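You operate a simulated robot arm through the tools that you are given. There is no shell and no other tool.

Carry out the task below with a simulated robot arm. There is one attempt and no reset: what you move stays moved.

## Task
Plug and lock both sockets and pump the gauge into the green.

Only the result counts: the job must be done as asked and must still hold three seconds after the hand-in. Knocking over, shifting, dropping, spilling or breaking anything else fails it.

## Robot
A 7-joint arm with a two-finger parallel gripper, fixed in place. Base frame: the origin is on the floor under the middle of its stand, x ahead of it, y to its left, z up; the work surface is at about z = 0.86. Units: m, degrees, N and s.
It reaches about 0.91 m from its shoulder. Its first joint turns from -166.0 to 166.0 degrees. Payload 3.43 kg.
Tool frame: the origin (TCP) lies between the finger pads and is the grasp point; the fingertips stand 0.03 m ahead of it; z points along the fingers, y is the line along which they close. The gripper opens to 0.094 m. The fingers are 0.028 m wide and 0.01 m thick; the gripper's body (0.05 by 0.096 m) begins 0.055 m behind the TCP.
Orientation is that of the tool frame in the base frame, as a unit quaternion [w, x, y, z]. With the fingers straight down and closing along the base's y, the tool's x points along the base's -x, its y along +y and its z along -z.

## Interface
- The arm moves only by the tool move_arm. Its argument "commands" is a list of rows, each a list of 7 numbers: the shift along the base's x, y, z in m, then the turn, a rotation vector about the base's x, y, z in degrees, then the opening, from 0 (shut) to 1 (fully open). In form: [[tx, ty, tz, wx, wy, wz, fingers], ...]. A call has 1 to 20 rows; each row shifts and turns the commanded pose from where the row before left it. A row lasts 0.2 s, in which the tool goes at most 0.05 m and 8.6 degrees; a call with a longer step from one row to the next is refused whole, and so is a gripper value outside its range. Where a pose cannot be reached the arm comes as near as it can. A force on the tool above 90 N (or 10 N above the force at the start of the call, whichever is more), or a blocked arm, ends the call early, and 0.2 s more pass. Each finger travels about 0.045 m/s and halts on what it meets, pressing with about 26 N; the grip force reading is that of the motor and also rises with nothing between the fingers. The clock runs only during rows and for 0.2 s after the last one: add rows that do not move to give the fingers time. It gives the time, the measured TCP pose, the force on the tool (base axes), the opening and the grip force at its end, in the units of the frame above (readings bear some noise), with the torque about the TCP (base axes, N m) and any sound that the robot's microphone picked up.
- Cameras (640 x 400 px; columns grow to the right, rows downward): "scene" is fixed at [0.3997, -0.4998, 1.6019]; the picture's right is [0.64, -0.77, 0.00], its down [-0.74, -0.62, -0.28] and it looks along [0.21, 0.18, -0.96] (base axes); focal length 281 px, centre (320, 200). "wrist" rides on the gripper at [0.076, 0.014, -0.103] in the tool frame; the picture's right is [-0.18, 0.98, 0.00], its down [-0.75, -0.14, -0.64] and it looks along [-0.63, -0.12, 0.77] (tool axes); focal length 243 px, centre (320, 200).
- get_image(camera): a new picture of that camera. No time passes.
- raise_lower(by): slides the trunk up (or, below 0, down) by that many m; the arm rides with it, the base frame stays. It gives what a move gives, with no picture.
- measure_at(camera, pixels): for up to 12 pixels [column, row] of the newest picture of that camera ("zoom" is the newest enlarged one), the place [x, y, z] in the base frame of the surface seen there, good to about 0.003 m. No time passes.
- enlarge(camera, box): a new picture of the part [left, top, right, bottom] of that camera's present view, enlarged. No time passes.
- sign_off(): hands the job in; it is judged then, once.

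Unless the task says otherwise, let go and move clear before handing in.

The tools are called as name(argument=value, ...) on one line, values as JSON. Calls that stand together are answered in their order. move_arm: Moves the arm, as the interface text tells. Its arguments: {"type":"object","properties":{"commands":{"type":"array","items":{"type":"array","items":{"type":"number"}}}},"required":["commands"]} The other tools are called the same way: raise_lower (by) moves the trunk up or down; get_image (camera) takes a picture; measure_at (camera, pixels) gives the place of the surface under pixels of a picture; enlarge (camera, box) takes an enlarged picture of a part of a camera's view; sign_off () hands the job in.

At the start:

```text
time: 0.0
eef_pos: [0.4553, -0.3019, 1.3179]
orientation: [0.0, 0.0, 1.0, -0.001]
wrist_force: [0.2, -0.1, 0.2]
wrist_torque: [0.01, -0.01, 0.01]
finger_gap: 0.0941
finger_force: 0.1
trunk travel left (down, up): [-0.425, 0.185]
```

scene: 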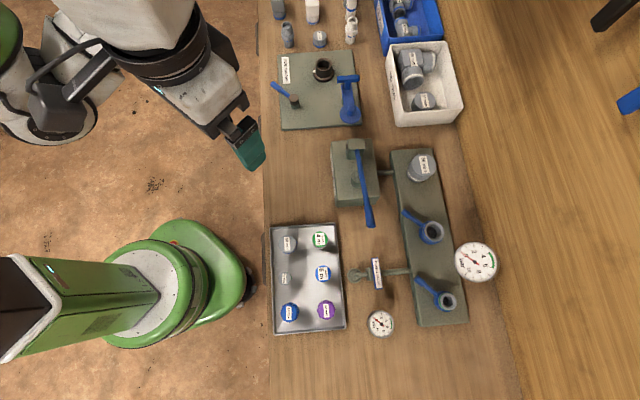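
wrist: 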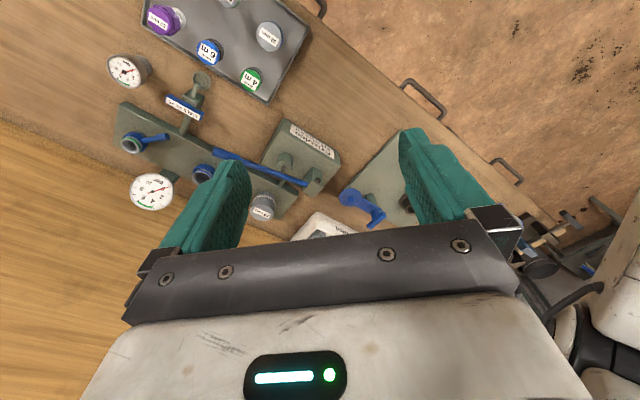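

The scene picture shows a manifold with two open sockets with blue levers (around pixels (430,232) and (447,300)), a pump with a blue handle (360,190), a tray of plugs (305,280), and gauges at (475,262) and (380,323). I will enlarge the important regions first.

enlarge(camera="scene", box=[260, 215, 360, 345])

enlarge(camera="scene", box=[340, 200, 500, 340])

enlarge(camera="scene", box=[320, 125, 450, 235])

enlarge(camera="scene", box=[260, 0, 470, 140])

```text
3.08 times, centred on (310, 280) of scene
```

zoom: 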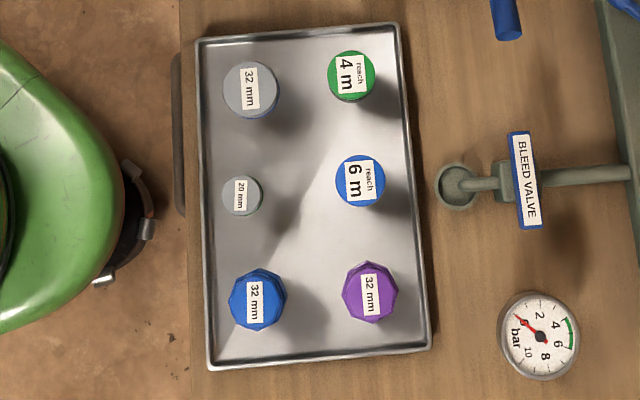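

```text
2.86 times, centred on (420, 270) of scene
```

zoom: 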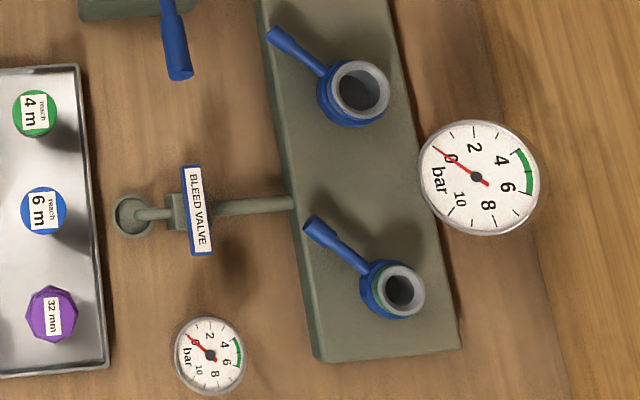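

```text
3.64 times, centred on (385, 180) of scene
```

zoom: 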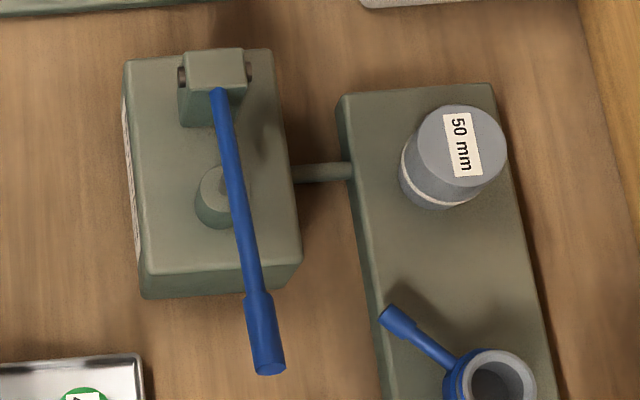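

```text
2.86 times, centred on (365, 70) of scene
```

zoom: 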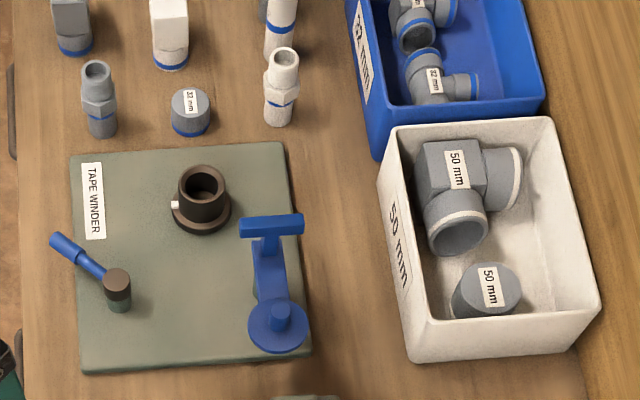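

The enlarged views show two sockets with lever collars (upper wider bore, lower narrower bore with a green band), six plugs/caps in the tray, and a bleed valve with its bar across the pipe. I'll measure key points and enlarge the sockets more.

enlarge(camera="scene", box=[395, 200, 455, 250])

enlarge(camera="scene", box=[405, 270, 475, 330])

measure_at(camera="scene", pixels=[[289, 244], [320, 240], [285, 279], [322, 273], [289, 312], [326, 310], [300, 260], [430, 232], [447, 300], [405, 212], [418, 282], [377, 274]])

measure_at(camera="scene", pixels=[[369, 222], [357, 146], [353, 184], [423, 165], [410, 255], [475, 262], [380, 323], [355, 300], [340, 170], [430, 320], [395, 160], [364, 190]])

```text
8.00 times, centred on (425, 225) of scene
```

zoom: 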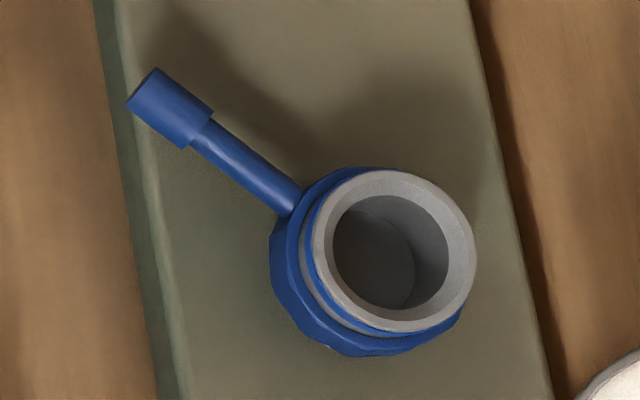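

```text
6.67 times, centred on (440, 300) of scene
```

zoom: 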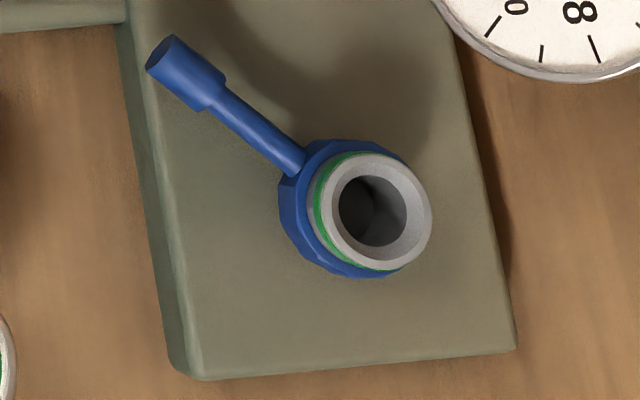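

```text
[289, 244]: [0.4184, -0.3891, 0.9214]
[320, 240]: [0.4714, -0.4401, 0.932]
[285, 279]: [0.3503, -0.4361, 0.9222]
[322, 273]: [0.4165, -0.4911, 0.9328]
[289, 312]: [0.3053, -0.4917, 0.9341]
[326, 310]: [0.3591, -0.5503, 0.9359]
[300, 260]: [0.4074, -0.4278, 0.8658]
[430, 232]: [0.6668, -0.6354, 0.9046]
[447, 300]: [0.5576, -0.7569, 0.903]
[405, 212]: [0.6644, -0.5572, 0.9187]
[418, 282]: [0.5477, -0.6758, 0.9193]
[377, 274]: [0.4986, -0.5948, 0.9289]
```

```text
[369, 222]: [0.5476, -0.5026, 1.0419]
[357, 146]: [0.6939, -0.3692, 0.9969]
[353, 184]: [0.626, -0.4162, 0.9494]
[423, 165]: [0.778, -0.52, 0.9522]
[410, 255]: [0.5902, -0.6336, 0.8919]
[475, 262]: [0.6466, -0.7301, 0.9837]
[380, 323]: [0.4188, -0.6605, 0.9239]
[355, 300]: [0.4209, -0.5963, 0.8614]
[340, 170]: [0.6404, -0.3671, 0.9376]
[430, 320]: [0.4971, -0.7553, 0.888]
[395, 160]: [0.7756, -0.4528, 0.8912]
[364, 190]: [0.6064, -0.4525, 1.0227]
```

Bands suggest size colour-coding: the upper socket has a blue band (like the 32 mm fittings) and the lower one a green band (probably 20 mm). I'll move the arm over the tray to see the plugs' sides with the wrist camera.

move_arm(commands=[[-0.012, -0.02, -0.03, 0, 0, 0, 1], [-0.012, -0.02, -0.03, 0, 0, 0, 1], [-0.012, -0.02, -0.03, 0, 0, 0, 1], [-0.012, -0.02, -0.03, 0, 0, 0, 1], [-0.012, -0.02, -0.03, 0, 0, 0, 1], [-0.012, -0.02, -0.03, 0, 0, 0, 1], [0, -0.02, -0.02, 0, 0, 0, 1]])

get_image(camera="wrist")

```text
time: 1.6
eef_pos: [0.3829, -0.4429, 1.116]
orientation: [-0.001, 0.001, 1.0, -0.001]
wrist_force: [0.0, 0.4, 0.3]
wrist_torque: [0.0, 0.0, 0.0]
finger_gap: 0.0941
finger_force: 0.1
trunk travel left (down, up): [-0.425, 0.185]
```

```text
taken
```

wrist: 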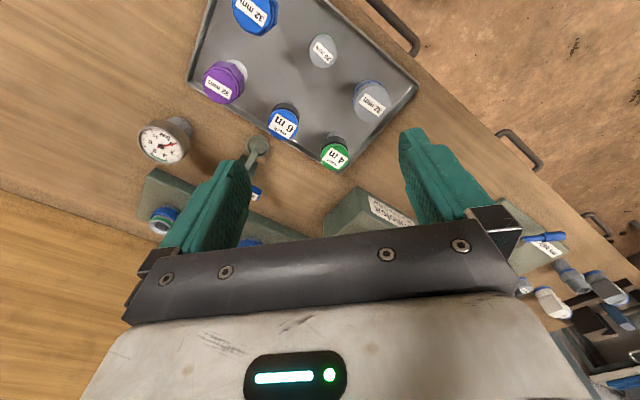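

The wrist view shows the tray at the top (columns 190–410, rows 0–170). I'll enlarge it.

enlarge(camera="wrist", box=[190, 0, 320, 110])

enlarge(camera="wrist", box=[250, 60, 420, 180])

enlarge(camera="wrist", box=[120, 100, 280, 250])

```text
3.64 times, centred on (255, 55) of wrist
```

zoom: 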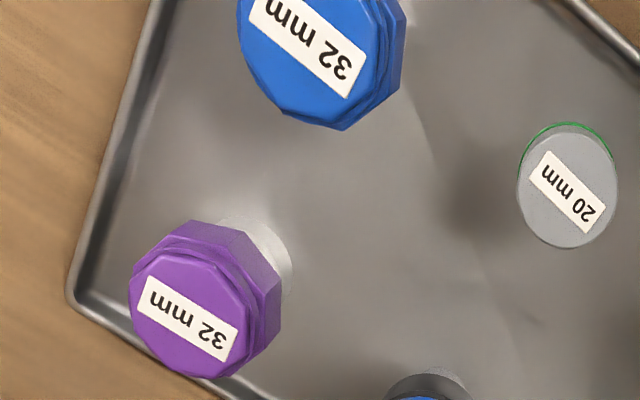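

```text
3.33 times, centred on (335, 120) of wrist
```

zoom: 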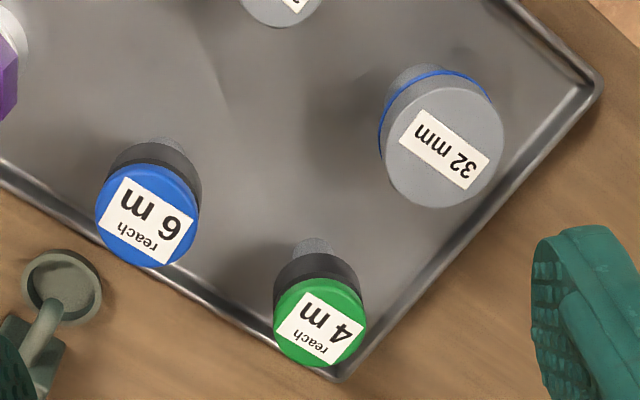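

```text
2.67 times, centred on (200, 175) of wrist
```

zoom: 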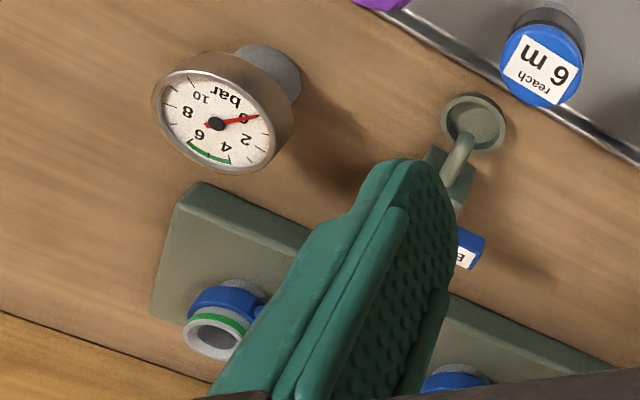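

The gray "20 mm" piece has a green ring and the gray "32 mm" piece a blue ring, with a narrower neck below. I'll tilt the wrist to look at the pieces' sides from lower.

move_arm(commands=[[-0.02, 0.01, -0.02, 0, -8, 0, 1], [-0.02, 0.01, -0.02, 0, -8, 0, 1], [-0.02, 0.0, -0.02, 0, -8, 0, 1], [-0.02, 0.0, -0.01, 0, -6, 0, 1]])

get_image(camera="wrist")

```text
time: 2.6
eef_pos: [0.3009, -0.4243, 1.044]
orientation: [0.259, 0.0, 0.966, -0.002]
wrist_force: [1.0, 0.0, -0.8]
wrist_torque: [-0.02, 0.01, 0.01]
finger_gap: 0.0939
finger_force: 0.2
trunk travel left (down, up): [-0.425, 0.185]
```

```text
taken
```

wrist: 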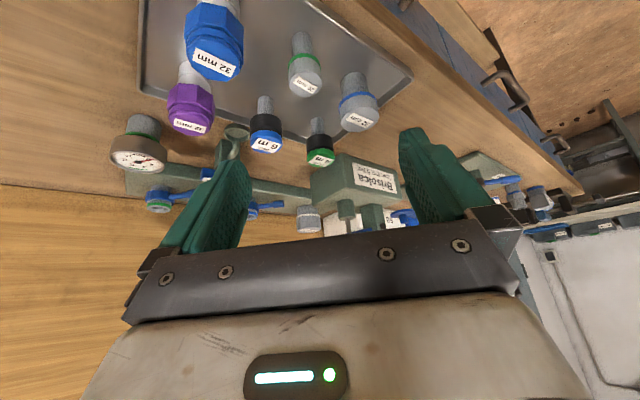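

enlarge(camera="wrist", box=[150, 0, 400, 170])

enlarge(camera="wrist", box=[270, 20, 400, 140])

enlarge(camera="wrist", box=[100, 100, 430, 250])

```text
2.35 times, centred on (275, 85) of wrist
```

zoom: 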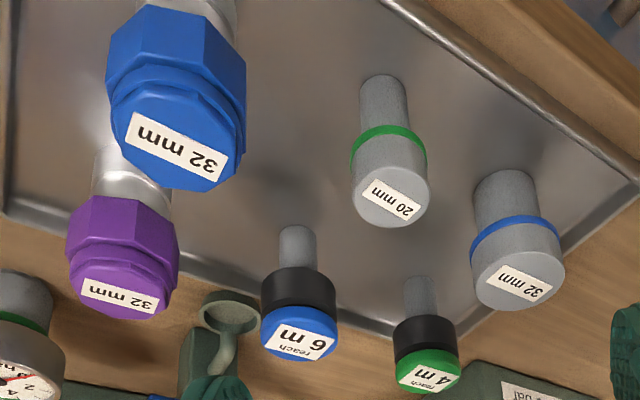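

```text
3.33 times, centred on (335, 80) of wrist
```

zoom: 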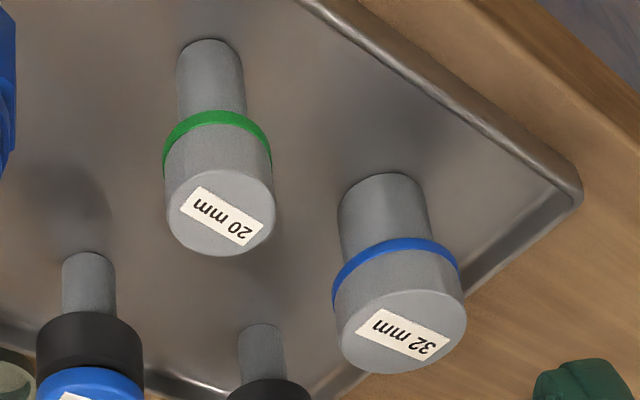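

```text
1.94 times, centred on (265, 175) of wrist
```

zoom: 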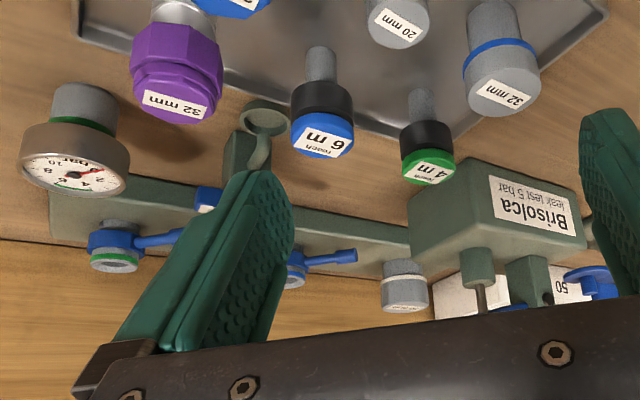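

The gray 20 mm and 32 mm plugs have green and blue rings that match the sockets. The small bench gauge also has a green-ringed neck, so I need a closer side view of the manifold, the sockets, and both gauges.

move_arm(commands=[[0, 0, 0.045, 0, 0, 0, 1], [0.022, -0.04, 0.005, 0, 0, 0, 1], [0.022, -0.04, 0.005, 0, 0, 0, 1], [0.022, -0.04, 0.0, 0, 0, 0, 1], [0.022, -0.04, 0.0, 0, 0, 0, 1], [0.022, -0.04, 0.0, 0, 0, 0, 1], [0.022, -0.04, 0.0, 0, 0, 0, 1]])

get_image(camera="wrist")

get_image(camera="scene")

```text
time: 4.2
eef_pos: [0.4356, -0.6598, 1.1042]
orientation: [0.259, 0.0, 0.966, 0.0]
wrist_force: [-0.1, 0.4, -0.4]
wrist_torque: [-0.01, 0.04, 0.01]
finger_gap: 0.094
finger_force: 0.0
trunk travel left (down, up): [-0.425, 0.185]
```

```text
taken
```

wrist: 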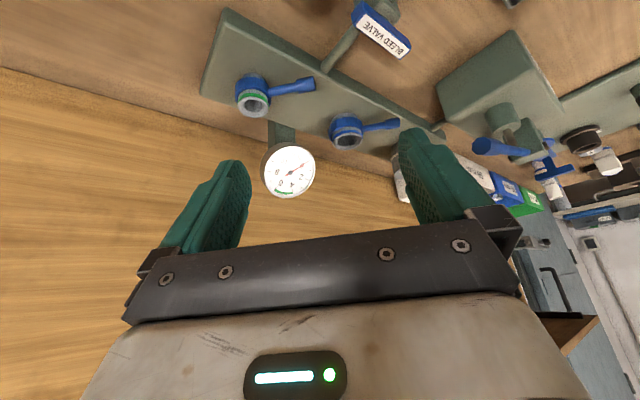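

```text
taken
```

scene: 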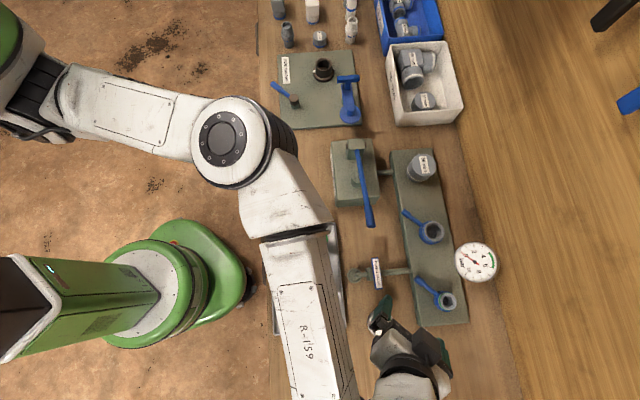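

enlarge(camera="wrist", box=[190, 50, 430, 210])

enlarge(camera="wrist", box=[220, 60, 330, 130])

enlarge(camera="wrist", box=[310, 90, 420, 170])

enlarge(camera="wrist", box=[420, 30, 620, 190])

enlarge(camera="wrist", box=[310, 0, 450, 90])

```text
2.50 times, centred on (310, 130) of wrist
```

zoom: 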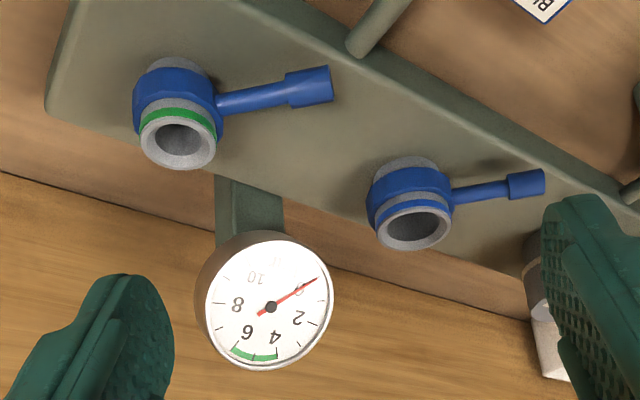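

```text
5.71 times, centred on (275, 95) of wrist
```

zoom: 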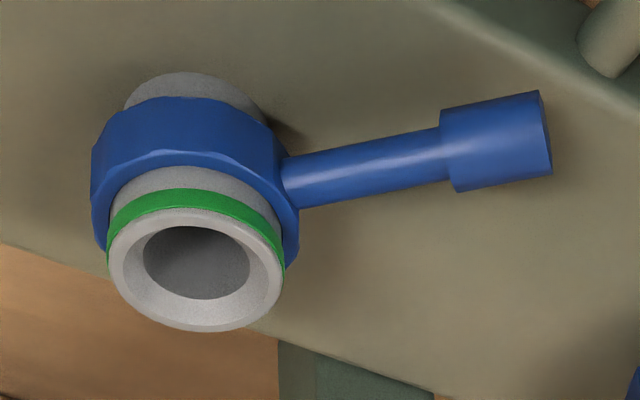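

```text
5.00 times, centred on (365, 130) of wrist
```

zoom: 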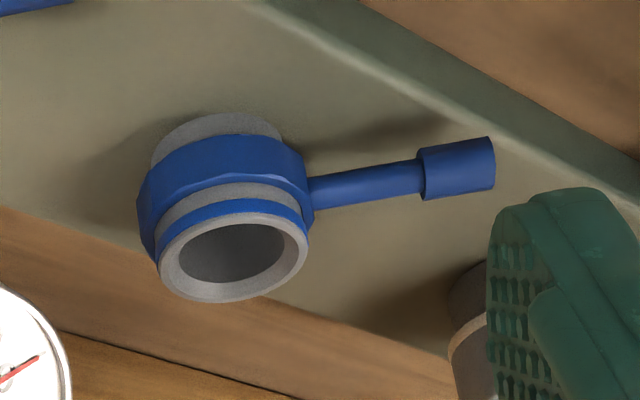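

```text
2.50 times, centred on (520, 110) of wrist
```

zoom: 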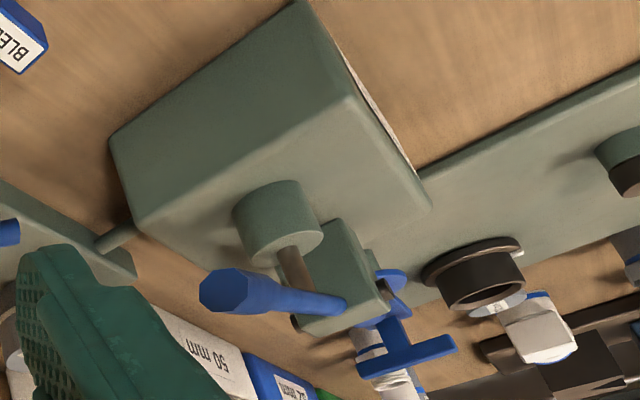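

```text
4.44 times, centred on (380, 45) of wrist
```

zoom: 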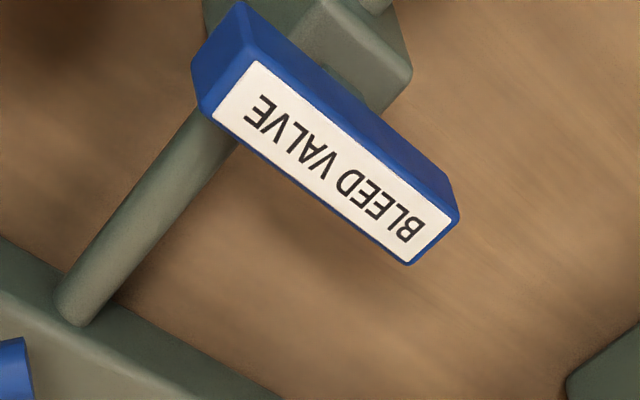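

The large gauge stands on a post behind the manifold, the bleed valve bar lies across its pipe (shut), and the sockets have bands in blue (A) and green (B). I'll measure the socket rims precisely.

enlarge(camera="scene", box=[395, 200, 455, 250])

measure_at(camera="zoom", pixels=[[325, 240], [345, 290], [390, 324], [440, 310], [463, 260], [455, 215], [420, 185], [380, 178], [340, 195], [150, 95], [195, 110], [270, 180]])

enlarge(camera="scene", box=[405, 270, 475, 330])

measure_at(camera="zoom", pixels=[[330, 210], [345, 240], [380, 260], [415, 245], [423, 210], [405, 172], [370, 160], [340, 175], [170, 60], [205, 85], [285, 155], [300, 330]])

```text
8.00 times, centred on (425, 225) of scene
```

zoom: 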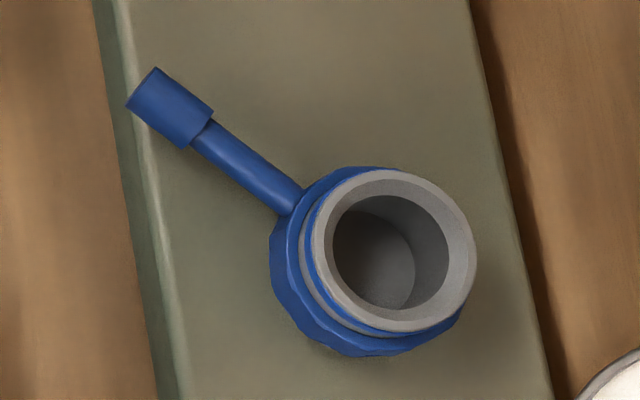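

```text
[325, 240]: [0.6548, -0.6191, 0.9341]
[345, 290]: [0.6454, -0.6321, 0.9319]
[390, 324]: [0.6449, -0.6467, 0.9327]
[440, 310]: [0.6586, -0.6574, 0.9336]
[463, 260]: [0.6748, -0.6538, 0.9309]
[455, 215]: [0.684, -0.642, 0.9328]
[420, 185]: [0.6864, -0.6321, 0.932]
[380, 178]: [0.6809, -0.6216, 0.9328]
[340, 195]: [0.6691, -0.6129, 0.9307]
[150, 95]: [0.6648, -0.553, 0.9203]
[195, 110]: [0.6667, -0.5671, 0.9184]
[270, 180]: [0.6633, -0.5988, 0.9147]
```

```text
6.67 times, centred on (440, 300) of scene
```

zoom: 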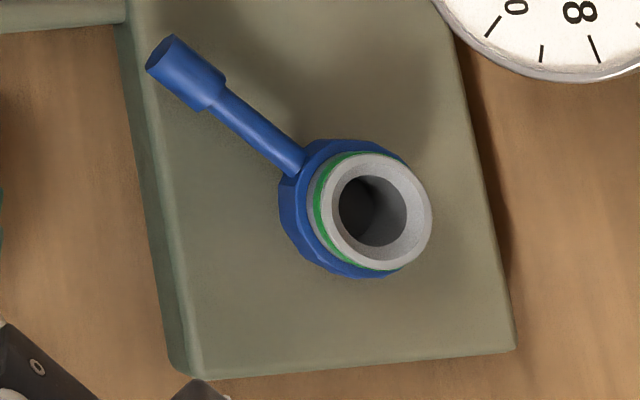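

```text
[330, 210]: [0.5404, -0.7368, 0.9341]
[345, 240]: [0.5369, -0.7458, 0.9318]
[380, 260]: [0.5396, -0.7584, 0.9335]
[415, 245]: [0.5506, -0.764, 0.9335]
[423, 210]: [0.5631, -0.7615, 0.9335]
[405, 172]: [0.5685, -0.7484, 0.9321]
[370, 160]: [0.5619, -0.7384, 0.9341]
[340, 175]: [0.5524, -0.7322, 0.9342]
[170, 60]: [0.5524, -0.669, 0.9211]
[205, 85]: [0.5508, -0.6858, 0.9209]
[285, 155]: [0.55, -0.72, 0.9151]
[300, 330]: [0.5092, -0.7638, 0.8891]
```

Rim fits give socket A centre ≈ (0.6645, −0.6345, 0.933) and socket B ≈ (0.551, −0.7475, 0.933), 0.16 m apart at 45°; both levers point along +y. I'll test the reach above socket A with the hand vertical and look down at it.

move_arm(commands=[[0.0, 0, 0.04, 0, 6, 0, 1], [0.038, 0.004, 0.0, 0, 6, 0, 1], [0.038, 0.004, 0.0, 0, 6, 0, 1], [0.038, 0.004, 0.0, 0, 6, 0, 1], [0.038, 0.004, 0.0, 0, 6, 0, 1], [0.038, 0.004, 0.0, 0, 0, 0, 1], [0.038, 0.005, 0.0, 0, 0, 0, 1], [0, 0, 0, 0, 0, 0, 1]])

get_image(camera="wrist")

get_image(camera="scene")

```text
time: 6.0
eef_pos: [0.6507, -0.6322, 1.1404]
orientation: [-0.001, -0.001, 1.0, 0.0]
wrist_force: [-0.1, -0.4, 0.3]
wrist_torque: [-0.01, 0.01, 0.0]
finger_gap: 0.0939
finger_force: 0.0
out of reach, approached as far as the arm can: row 7
trunk travel left (down, up): [-0.425, 0.185]
```

```text
taken
```

wrist: 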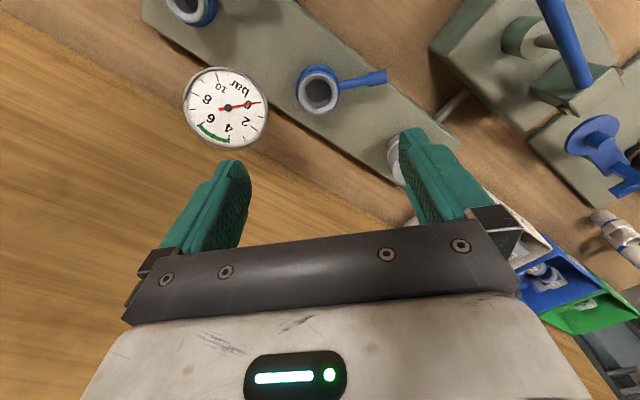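

```text
taken
```

scene: 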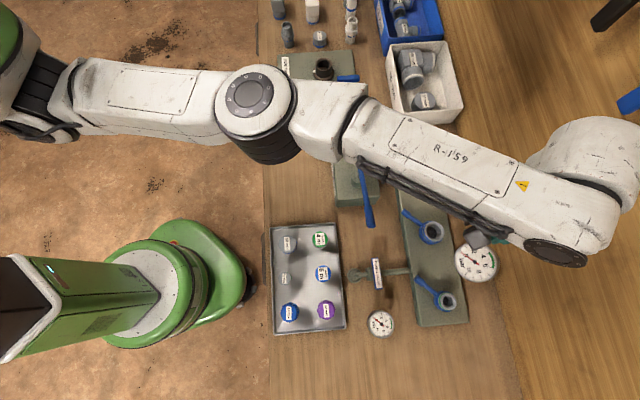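

Row 7 was out of reach at this height (TCP stopped at x = 0.651), so trunk height will matter. I'll turn the hand −90° about z, so the thin side of the gripper faces the gauge, and test the reach lower down.

move_arm(commands=[[-0.01, 0, 0, 0, 0, -8.2, 0.7], [0, 0, 0, 0, 0, -8.2, 0.7], [0, 0, 0, 0, 0, -8.2, 0.7], [0, 0, 0, 0, 0, -8.2, 0.7], [0, 0, 0, 0, 0, -8.2, 0.7], [0, 0, 0, 0, 0, -8.2, 0.7], [0, 0, 0, 0, 0, -8.2, 0.7], [0, 0, 0, 0, 0, -8.2, 0.7], [0, 0, 0, 0, 0, -8.2, 0.7], [0, 0, 0, 0, 0, -8.2, 0.7], [0, 0, 0, 0, 0, -8.0, 0.7], [0, 0, 0, 0, 0, 0, 0.7]])

get_image(camera="wrist")

get_image(camera="scene")

```text
time: 8.6
eef_pos: [0.6398, -0.6277, 1.1416]
orientation: [0.0, 0.657, 0.754, 0.0]
wrist_force: [0.3, -0.5, -0.8]
wrist_torque: [0.01, 0.01, 0.0]
finger_gap: 0.0661
finger_force: 0.0
out of reach, approached as far as the arm can: row 11
trunk travel left (down, up): [-0.425, 0.185]
```

```text
taken
```

wrist: 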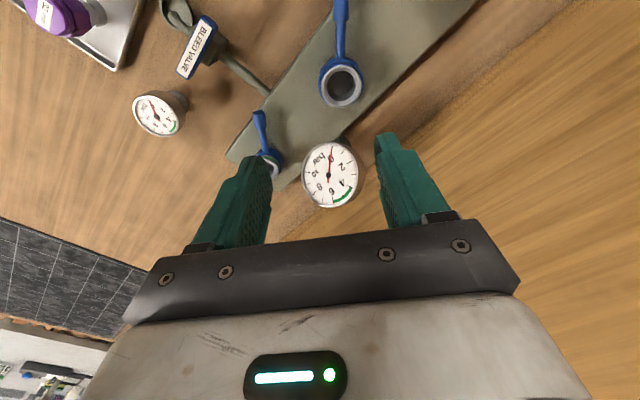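

```text
taken
```

scene: 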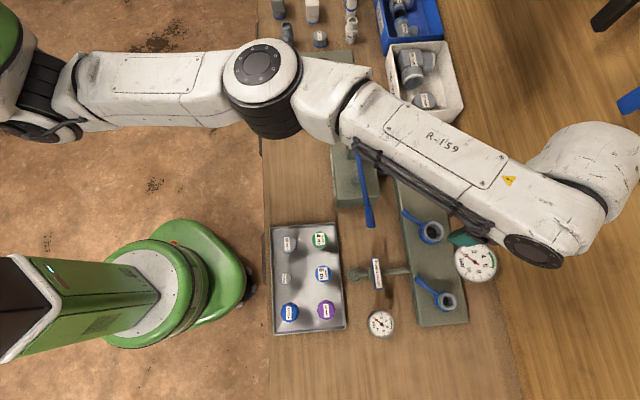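

The yaw stopped at about −82°, which is good enough. I'll measure the gauge's rim against the gripper footprint and locate socket A in this view.

measure_at(camera="wrist", pixels=[[330, 143], [305, 160], [303, 185], [325, 205], [357, 190], [360, 165], [342, 70], [330, 100], [355, 90], [341, 103], [341, 75], [325, 85]])

measure_at(camera="scene", pixels=[[458, 250], [470, 245], [493, 255], [494, 272], [480, 282], [462, 276], [20, 60], [250, 60], [560, 250], [600, 150], [320, 100], [150, 80]])

```text
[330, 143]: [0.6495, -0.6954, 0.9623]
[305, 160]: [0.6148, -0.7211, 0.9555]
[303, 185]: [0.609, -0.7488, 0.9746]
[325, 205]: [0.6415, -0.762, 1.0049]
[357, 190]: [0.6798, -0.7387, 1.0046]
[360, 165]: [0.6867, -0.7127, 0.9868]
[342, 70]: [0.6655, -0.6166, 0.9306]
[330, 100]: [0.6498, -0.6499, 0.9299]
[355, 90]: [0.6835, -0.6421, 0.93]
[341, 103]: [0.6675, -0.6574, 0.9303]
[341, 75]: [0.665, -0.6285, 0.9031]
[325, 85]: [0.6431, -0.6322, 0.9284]
```

```text
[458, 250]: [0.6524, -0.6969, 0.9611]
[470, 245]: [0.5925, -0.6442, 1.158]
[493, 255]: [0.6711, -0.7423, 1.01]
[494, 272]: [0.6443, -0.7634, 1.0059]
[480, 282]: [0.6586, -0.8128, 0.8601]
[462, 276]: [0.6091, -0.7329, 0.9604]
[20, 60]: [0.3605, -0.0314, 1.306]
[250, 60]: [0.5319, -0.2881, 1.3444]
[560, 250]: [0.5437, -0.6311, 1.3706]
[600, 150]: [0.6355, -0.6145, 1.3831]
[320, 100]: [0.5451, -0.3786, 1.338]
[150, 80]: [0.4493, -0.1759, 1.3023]
```

The gauge's near edge is low (z ≈ 0.962 at y ≈ −0.695), so there is room. I'll lower the hand to z ≈ 1.04 and try to align over socket A to test reach at working height.

move_arm(commands=[[0, 0, -0.035, 0, 0, 0, 0.7], [0, 0, -0.035, 0, 0, 0, 0.7], [0, 0, -0.03, 0, 0, 0, 0.7], [0.012, -0.003, 0, 0, 0, 0, 0.7], [0.012, -0.003, 0, 0, 0, 0, 0.7], [0, 0, 0, 0, 0, 0, 0.7]])

get_image(camera="wrist")

```text
time: 10.0
eef_pos: [0.667, -0.6214, 1.0394]
orientation: [0.0, 0.656, 0.755, -0.001]
wrist_force: [0.3, 0.1, -0.7]
wrist_torque: [0.01, 0.02, 0.01]
finger_gap: 0.0659
finger_force: 0.0
out of reach, approached as far as the arm can: row 5
trunk travel left (down, up): [-0.425, 0.185]
```

```text
taken
```

wrist: 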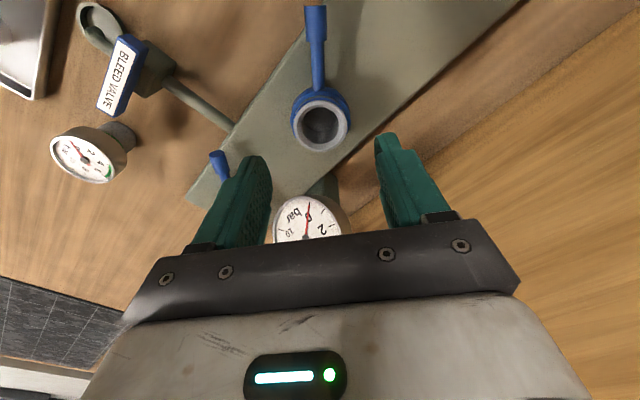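

The arm reached (0.667, −0.621, 1.039), about 13 mm short in y, possibly a wrist limit at this yaw. I'll relax the yaw a little and retry the alignment over A.

move_arm(commands=[[0, 0, 0, 0, 0, 8, 0.7], [0, 0, 0, 0, 0, 8, 0.7], [0, 0, 0, 0, 0, 8, 0.7], [0, 0, 0, 0, 0, 0, 0.7]])

```text
time: 11.0
eef_pos: [0.6644, -0.6225, 1.0395]
orientation: [0.001, 0.483, 0.875, 0.0]
wrist_force: [0.1, -0.4, 0.2]
wrist_torque: [-0.04, 0.06, 0.0]
finger_gap: 0.0657
finger_force: 0.1
trunk travel left (down, up): [-0.425, 0.185]
```

At yaw −58° no out-of-reach flag came up. I'll now step to socket A's centre.

move_arm(commands=[[0, -0.012, 0, 0, 0, 0, 0.7], [0, 0, 0, 0, 0, 0, 0.7]])

```text
time: 11.6
eef_pos: [0.6643, -0.634, 1.0394]
orientation: [0.0, 0.485, 0.875, 0.0]
wrist_force: [-0.7, 0.8, -0.1]
wrist_torque: [0.04, -0.03, 0.01]
finger_gap: 0.0657
finger_force: 0.0
trunk travel left (down, up): [-0.425, 0.185]
```

Socket A is reachable at yaw −58°. I'll test lower, down to z ≈ 0.985, with the fingertips still above the rim, and then look.

move_arm(commands=[[0, 0, -0.027, 0, 0, 0, 0.7], [0, 0, -0.027, 0, 0, 0, 0.7], [0, 0, 0, 0, 0, 0, 0.7]])

get_image(camera="wrist")

get_image(camera="scene")

```text
time: 12.4
eef_pos: [0.6634, -0.6333, 0.9827]
orientation: [-0.001, 0.485, 0.875, 0.001]
wrist_force: [0.1, 0.0, 0.1]
wrist_torque: [-0.02, -0.01, 0.01]
finger_gap: 0.0657
finger_force: 0.0
trunk travel left (down, up): [-0.425, 0.185]
```

```text
taken
```

wrist: 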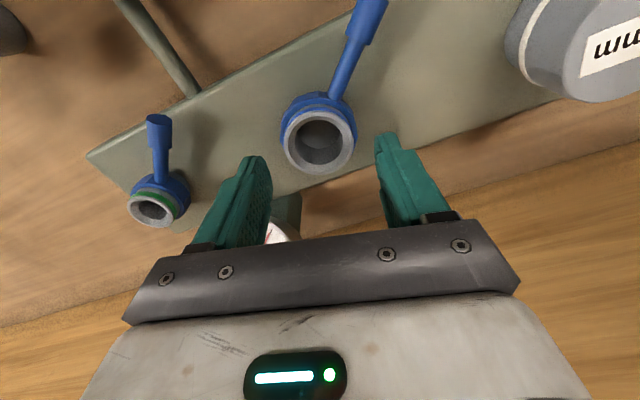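

```text
taken
```

scene: 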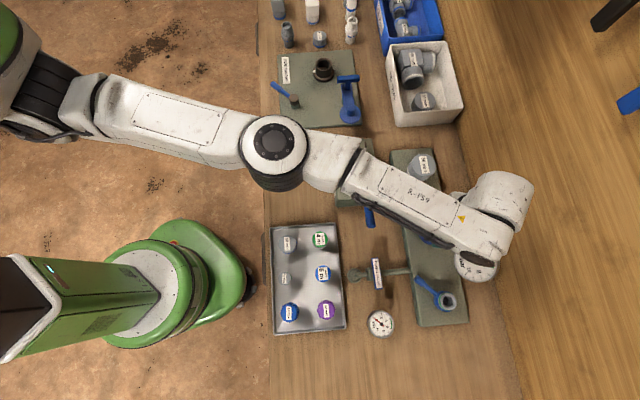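

The hand sits at (0.663, −0.633, 0.983) and socket A's rim appears centred at about (320, 142), right where the tool axis should meet it. I'll measure both rims closely.

enlarge(camera="wrist", box=[270, 85, 370, 185])

enlarge(camera="wrist", box=[110, 100, 210, 240])

measure_at(camera="wrist", pixels=[[289, 142], [352, 142], [320, 113], [320, 170], [298, 122], [343, 122], [298, 163], [342, 163], [320, 150], [352, 70], [368, 20], [365, 8]])

measure_at(camera="wrist", pixels=[[132, 207], [175, 212], [152, 196], [153, 225], [138, 217], [168, 220], [159, 130], [162, 180]])

```text
4.00 times, centred on (320, 135) of wrist
```

zoom: 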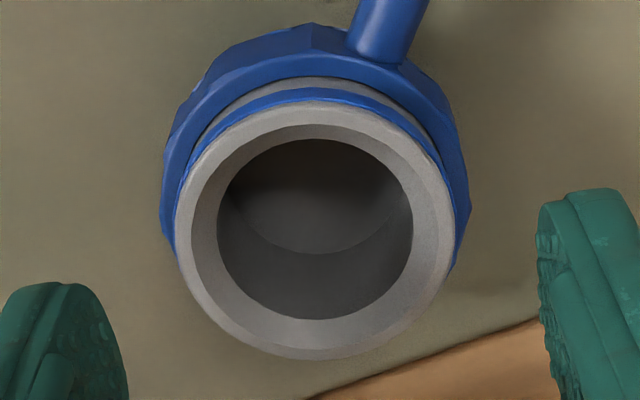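

```text
2.86 times, centred on (160, 170) of wrist
```

zoom: 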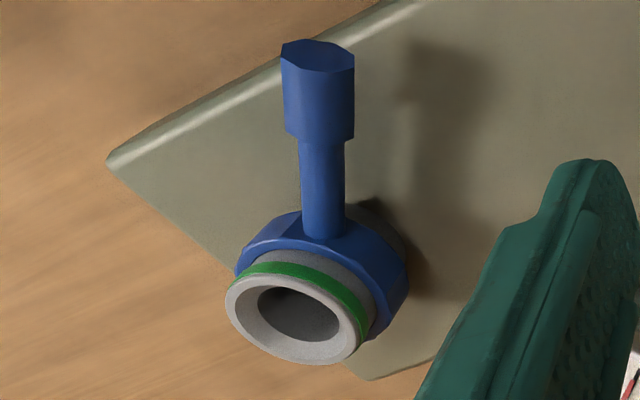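

```text
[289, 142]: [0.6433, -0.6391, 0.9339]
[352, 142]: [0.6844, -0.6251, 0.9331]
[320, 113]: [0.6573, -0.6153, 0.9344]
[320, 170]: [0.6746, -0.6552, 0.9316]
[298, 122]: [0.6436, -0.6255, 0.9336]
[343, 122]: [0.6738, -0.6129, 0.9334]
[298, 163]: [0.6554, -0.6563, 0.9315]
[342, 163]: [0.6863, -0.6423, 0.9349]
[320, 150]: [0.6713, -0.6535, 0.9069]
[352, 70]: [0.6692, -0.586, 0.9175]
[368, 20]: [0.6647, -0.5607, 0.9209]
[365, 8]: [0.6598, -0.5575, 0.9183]
```

```text
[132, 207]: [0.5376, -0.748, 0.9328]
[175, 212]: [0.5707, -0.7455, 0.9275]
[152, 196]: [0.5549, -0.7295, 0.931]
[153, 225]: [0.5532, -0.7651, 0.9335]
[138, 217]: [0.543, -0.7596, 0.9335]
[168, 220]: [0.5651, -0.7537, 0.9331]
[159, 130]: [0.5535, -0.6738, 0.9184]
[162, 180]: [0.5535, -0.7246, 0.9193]
```

Socket A's centre is (0.664, −0.634) with its rim at z = 0.933; socket B's is (0.553, −0.747). Next I go up and over to the gray 32 mm plug at about (0.418, −0.389).

move_arm(commands=[[0, 0, 0.045, 0, 0, 0, 0.7], [0, 0, 0.045, 0, 0, 0, 0.7], [0, 0, 0.045, 0, 0, 0, 0.7], [0, 0, 0.045, 0, 0, 0, 0.7], [-0.0307, 0.0306, 0, 0, 0, 0, 0.7], [-0.0307, 0.0306, 0, 0, 0, 0, 0.7], [-0.0307, 0.0306, 0, 0, 0, 0, 0.7], [-0.0307, 0.0306, 0, 0, 0, 0, 0.7], [-0.0307, 0.0306, 0, 0, 0, 0, 0.7], [-0.0307, 0.0306, 0, 0, 0, 0, 0.7], [-0.0307, 0.0306, 0, 0, 0, 0, 0.7], [-0.0307, 0.0306, 0, 0, 0, 0, 0.7], [0, 0, -0.045, 0, 0, 0, 0.7], [0, 0, -0.045, 0, 0, 0, 0.7], [0, 0, -0.02, 0, 0, 0, 0.7], [0, 0, 0, 0, 0, 0, 0.7]])

get_image(camera="wrist")

get_image(camera="scene")

```text
time: 15.8
eef_pos: [0.6459, -0.6294, 1.0615]
orientation: [-0.002, 0.485, 0.875, 0.001]
wrist_force: [0.1, 0.4, 0.2]
wrist_torque: [0.03, 0.01, 0.02]
finger_gap: 0.0658
finger_force: 0.0
out of reach, approached as far as the arm can: row 2, 3, 4, 5, 6, 7, 8, 9, 10, 11, 12, 13, 14
trunk travel left (down, up): [-0.425, 0.185]
```

```text
taken
```

wrist: 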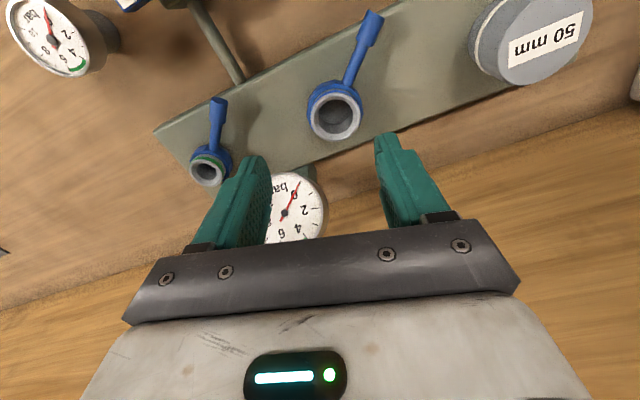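

```text
taken
```

scene: 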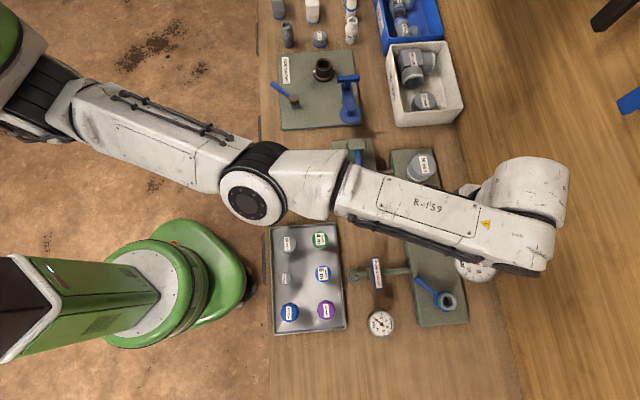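

The rise at full stretch stuck the arm (TCP at (0.646, −0.629, 1.061)). I'll pull in a little toward the base first, clear of the pump handle, then rise in small steps.

move_arm(commands=[[-0.02, 0.005, 0, 0, 0, 0, 0.7], [-0.02, 0.005, 0.0, 0, 0, 0, 0.7], [-0.02, 0.005, 0.01, 0, 0, 0, 0.7], [-0.01, 0.0, 0.02, 0, 0, 0, 0.7], [0, 0, 0.02, 0, 0, 0, 0.7], [0, 0, 0.02, 0, 0, 0, 0.7]])

```text
time: 17.2
eef_pos: [0.5915, -0.6512, 1.1356]
orientation: [0.0, 0.484, 0.875, 0.0]
wrist_force: [0.1, -0.1, -0.4]
wrist_torque: [-0.01, -0.01, -0.01]
finger_gap: 0.066
finger_force: 0.1
out of reach, approached as far as the arm can: row 1, 2, 3, 4
trunk travel left (down, up): [-0.425, 0.185]
```

The arm is free again at (0.5915, −0.651, 1.136). I'll now move to above the 32 mm plug.

move_arm(commands=[[-0.02, 0.0, 0.02, 0, 0, 0, 0.7], [-0.022, 0.035, 0.01, 0, 0, 0, 0.7], [-0.022, 0.035, 0.01, 0, 0, 0, 0.7], [-0.022, 0.035, 0.0, 0, 0, 0, 0.7], [-0.022, 0.035, 0.0, 0, 0, 0, 0.7], [-0.022, 0.035, 0, 0, 0, 0, 0.7], [-0.022, 0.035, 0, 0, 0, 0, 0.7], [-0.022, 0.035, 0, 0, 0, 0, 0.7], [0, 0.017, -0.03, 0, 0, 0, 0.7], [0, 0, -0.045, 0, 0, 0, 0.7], [0, 0, -0.03, 0, 0, 0, 0.7], [0, 0, 0, 0, 0, 0, 0.7]])

get_image(camera="wrist")

get_image(camera="scene")

```text
time: 19.8
eef_pos: [0.5903, -0.6529, 1.0723]
orientation: [-0.001, 0.485, 0.875, 0.001]
wrist_force: [-0.5, 0.4, -0.4]
wrist_torque: [-0.01, 0.01, -0.01]
finger_gap: 0.0658
finger_force: 0.0
out of reach, approached as far as the arm can: row 2, 3, 4, 5, 6, 7, 8, 9, 10
trunk travel left (down, up): [-0.425, 0.185]
```

```text
taken
```

wrist: 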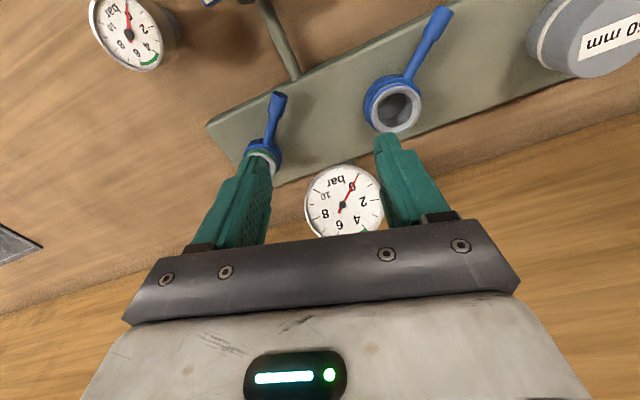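

```text
taken
```

scene: 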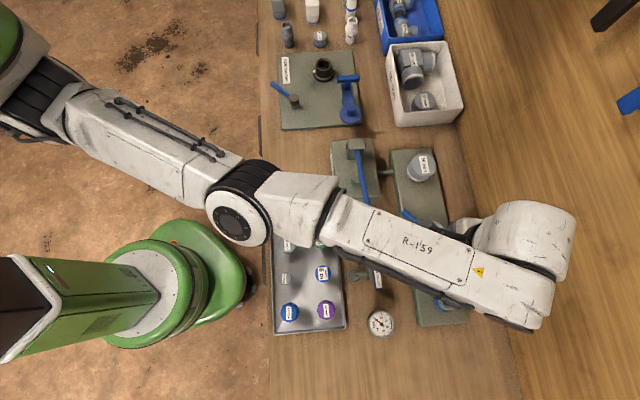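

The arm is held again at (0.590, −0.653), likely by a wrist limit at yaw −58° in this posture. I'll turn the yaw back toward 0 here before moving on.

move_arm(commands=[[0, 0, 0.02, 0, 0, 8, 0.7], [0, 0, 0.02, 0, 0, 8, 0.7], [0, 0, 0.02, 0, 0, 8, 0.7], [0, 0, 0.02, 0, 0, 8, 0.7], [0, 0, 0.01, 0, 0, 8, 0.7], [0, 0, 0, 0, 0, 8, 0.7], [0, 0, 0, 0, 0, 8, 0.7]])

get_image(camera="scene")

```text
time: 21.4
eef_pos: [0.5883, -0.6513, 1.1611]
orientation: [0.0, 0.015, 1.0, 0.0]
wrist_force: [-0.1, 0.8, -0.2]
wrist_torque: [0.01, 0.01, 0.02]
finger_gap: 0.0658
finger_force: 0.0
trunk travel left (down, up): [-0.425, 0.185]
```

```text
taken
```

scene: 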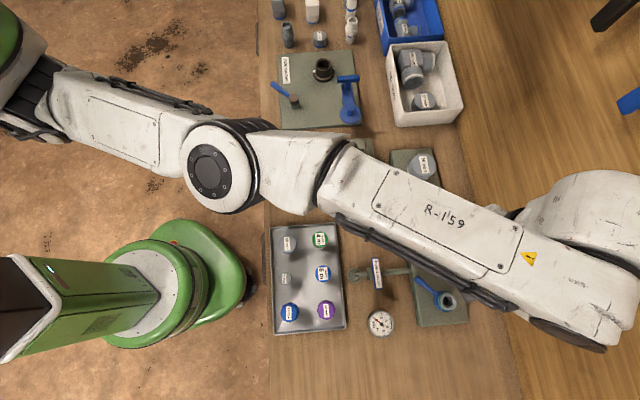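

Yaw is back near 0 with no reach problem. Now I'll move to above the 32 mm plug.

move_arm(commands=[[-0.0213, 0.0328, 0.0, 0, 0, 0, 0.7], [-0.0213, 0.0328, 0.0, 0, 0, 0, 0.7], [-0.0213, 0.0328, 0.0, 0, 0, 0, 0.7], [-0.0213, 0.0328, 0.0, 0, 0, 0, 0.7], [-0.0213, 0.0328, 0.0, 0, 0, 0, 0.7], [-0.0213, 0.0328, 0.0, 0, 0, 0, 0.7], [-0.0213, 0.0328, 0.0, 0, 0, 0, 0.7], [-0.0213, 0.0328, 0.0, 0, 0, 0, 0.7], [0, 0, -0.045, 0, 0, 0, 0.7], [0, 0, -0.04, 0, 0, 0, 0.7], [0, 0, -0.04, 0, 0, 0, 0.7], [0, 0, 0, 0, 0, 0, 0.7]])

get_image(camera="wrist")

get_image(camera="scene")

```text
time: 24.0
eef_pos: [0.582, -0.6587, 1.0469]
orientation: [0.001, 0.018, 1.0, 0.001]
wrist_force: [1.2, 0.4, -0.2]
wrist_torque: [-0.01, -0.01, 0.02]
finger_gap: 0.0658
finger_force: 0.0
out of reach, approached as far as the arm can: row 1, 2, 3, 4, 5, 6, 7, 8, 9, 10, 11
trunk travel left (down, up): [-0.425, 0.185]
```

```text
taken
```

wrist: 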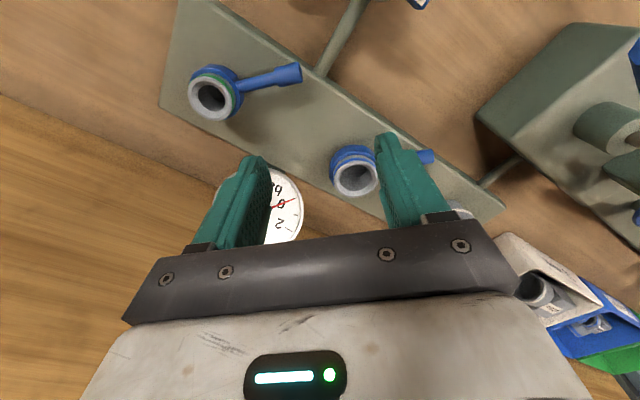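

```text
taken
```

scene: 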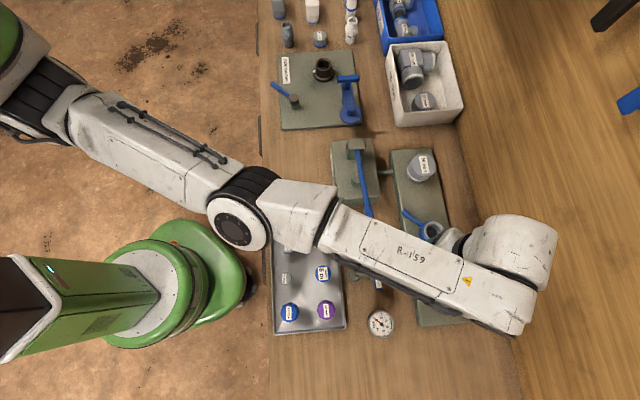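

The arm only went down, not sideways: it is blocked toward +y in this posture, and I must not send combined calls blindly. I'll measure points along the arm to understand its posture.

measure_at(camera="scene", pixels=[[15, 40], [30, 85], [65, 115], [150, 140], [205, 170], [240, 205], [232, 230], [300, 210], [350, 230], [430, 260], [490, 270], [510, 235]])

raise_lower(by=0.05)

```text
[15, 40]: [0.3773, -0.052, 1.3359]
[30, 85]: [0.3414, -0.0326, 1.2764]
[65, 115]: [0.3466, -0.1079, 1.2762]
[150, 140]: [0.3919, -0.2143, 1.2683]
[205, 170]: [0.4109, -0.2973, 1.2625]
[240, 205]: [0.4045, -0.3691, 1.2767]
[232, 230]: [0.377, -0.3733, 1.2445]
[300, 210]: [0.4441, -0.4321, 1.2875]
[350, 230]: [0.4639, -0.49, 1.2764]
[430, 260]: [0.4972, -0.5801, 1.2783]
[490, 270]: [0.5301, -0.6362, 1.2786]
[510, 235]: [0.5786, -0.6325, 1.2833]
```

```text
time: 24.9
eef_pos: [0.5809, -0.6576, 1.0973]
orientation: [0.0, 0.018, 1.0, 0.001]
wrist_force: [-0.3, -0.5, -0.5]
wrist_torque: [0.0, 0.0, 0.0]
finger_gap: 0.0657
finger_force: 0.1
trunk travel left (down, up): [-0.475, 0.135]
```

The arm is almost straight (links at z ≈ 1.27 from (0.34, −0.03) to (0.58, −0.63)), so inward motion is near-singular. I'll go straight up into free space in small steps and see whether it loosens.

move_arm(commands=[[-0.004, 0.008, 0.04, 0, 0, 0, 0.7], [-0.004, 0.008, 0.04, 0, 0, 0, 0.7], [-0.004, 0.008, 0.04, 0, 0, 0, 0.7], [-0.004, 0.008, 0.04, 0, 0, 0, 0.7]])

get_image(camera="scene")

```text
time: 25.9
eef_pos: [0.5701, -0.6368, 1.2564]
orientation: [-0.001, 0.017, 1.0, 0.001]
wrist_force: [-0.5, -0.4, -0.5]
wrist_torque: [-0.01, -0.03, -0.01]
finger_gap: 0.0654
finger_force: 0.0
out of reach, approached as far as the arm can: row 1, 2
trunk travel left (down, up): [-0.475, 0.135]
```

```text
taken
```

scene: 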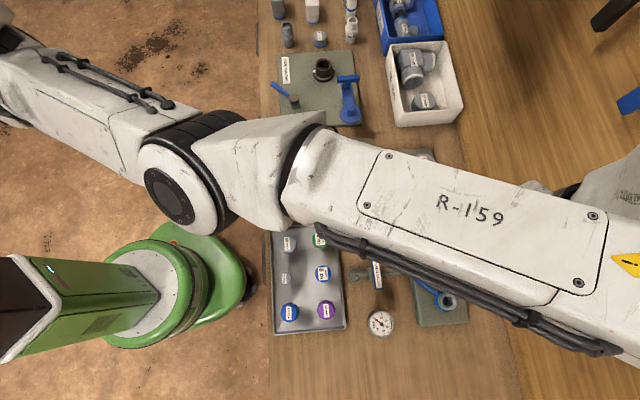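

Rows 3 and 4 went through without the reach flag, so the arm has loosened at z ≈ 1.256. I'll try small inward steps at this height.

move_arm(commands=[[-0.008, 0.015, 0.01, 0, 0, 0, 0.7], [-0.008, 0.015, 0.01, 0, 0, 0, 0.7], [-0.008, 0.015, 0, 0, 0, 0, 0.7], [-0.008, 0.015, 0, 0, 0, 0, 0.7]])

```text
time: 26.9
eef_pos: [0.5598, -0.6306, 1.2889]
orientation: [-0.001, 0.017, 1.0, 0.002]
wrist_force: [-0.1, 0.6, -0.9]
wrist_torque: [0.0, 0.04, 0.04]
finger_gap: 0.0658
finger_force: 0.1
out of reach, approached as far as the arm can: row 1, 2, 3, 4
trunk travel left (down, up): [-0.475, 0.135]
```

Sideways motion is blocked again though vertical motion is free, which looks like an elbow caught on the wrong side of full stretch. I'll push outward through full extension in free air and then come back in, hoping the elbow folds the right way.

move_arm(commands=[[0.011, -0.028, 0, 0, 0, 0, 0.7], [0.011, -0.028, 0, 0, 0, 0, 0.7], [0, 0, 0, 0, 0, 0, 0.7]])

get_image(camera="scene")

```text
time: 27.7
eef_pos: [0.5628, -0.64, 1.2903]
orientation: [0.001, 0.018, 1.0, 0.0]
wrist_force: [-0.3, 0.0, 0.1]
wrist_torque: [0.05, 0.01, 0.0]
finger_gap: 0.0655
finger_force: 0.1
out of reach, approached as far as the arm can: row 1, 2
trunk travel left (down, up): [-0.475, 0.135]
```

```text
taken
```

scene: 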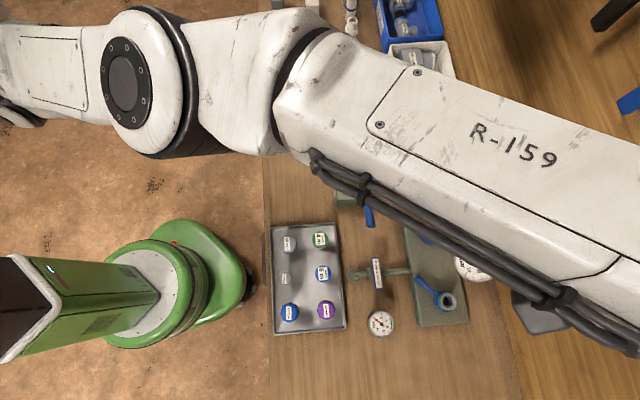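

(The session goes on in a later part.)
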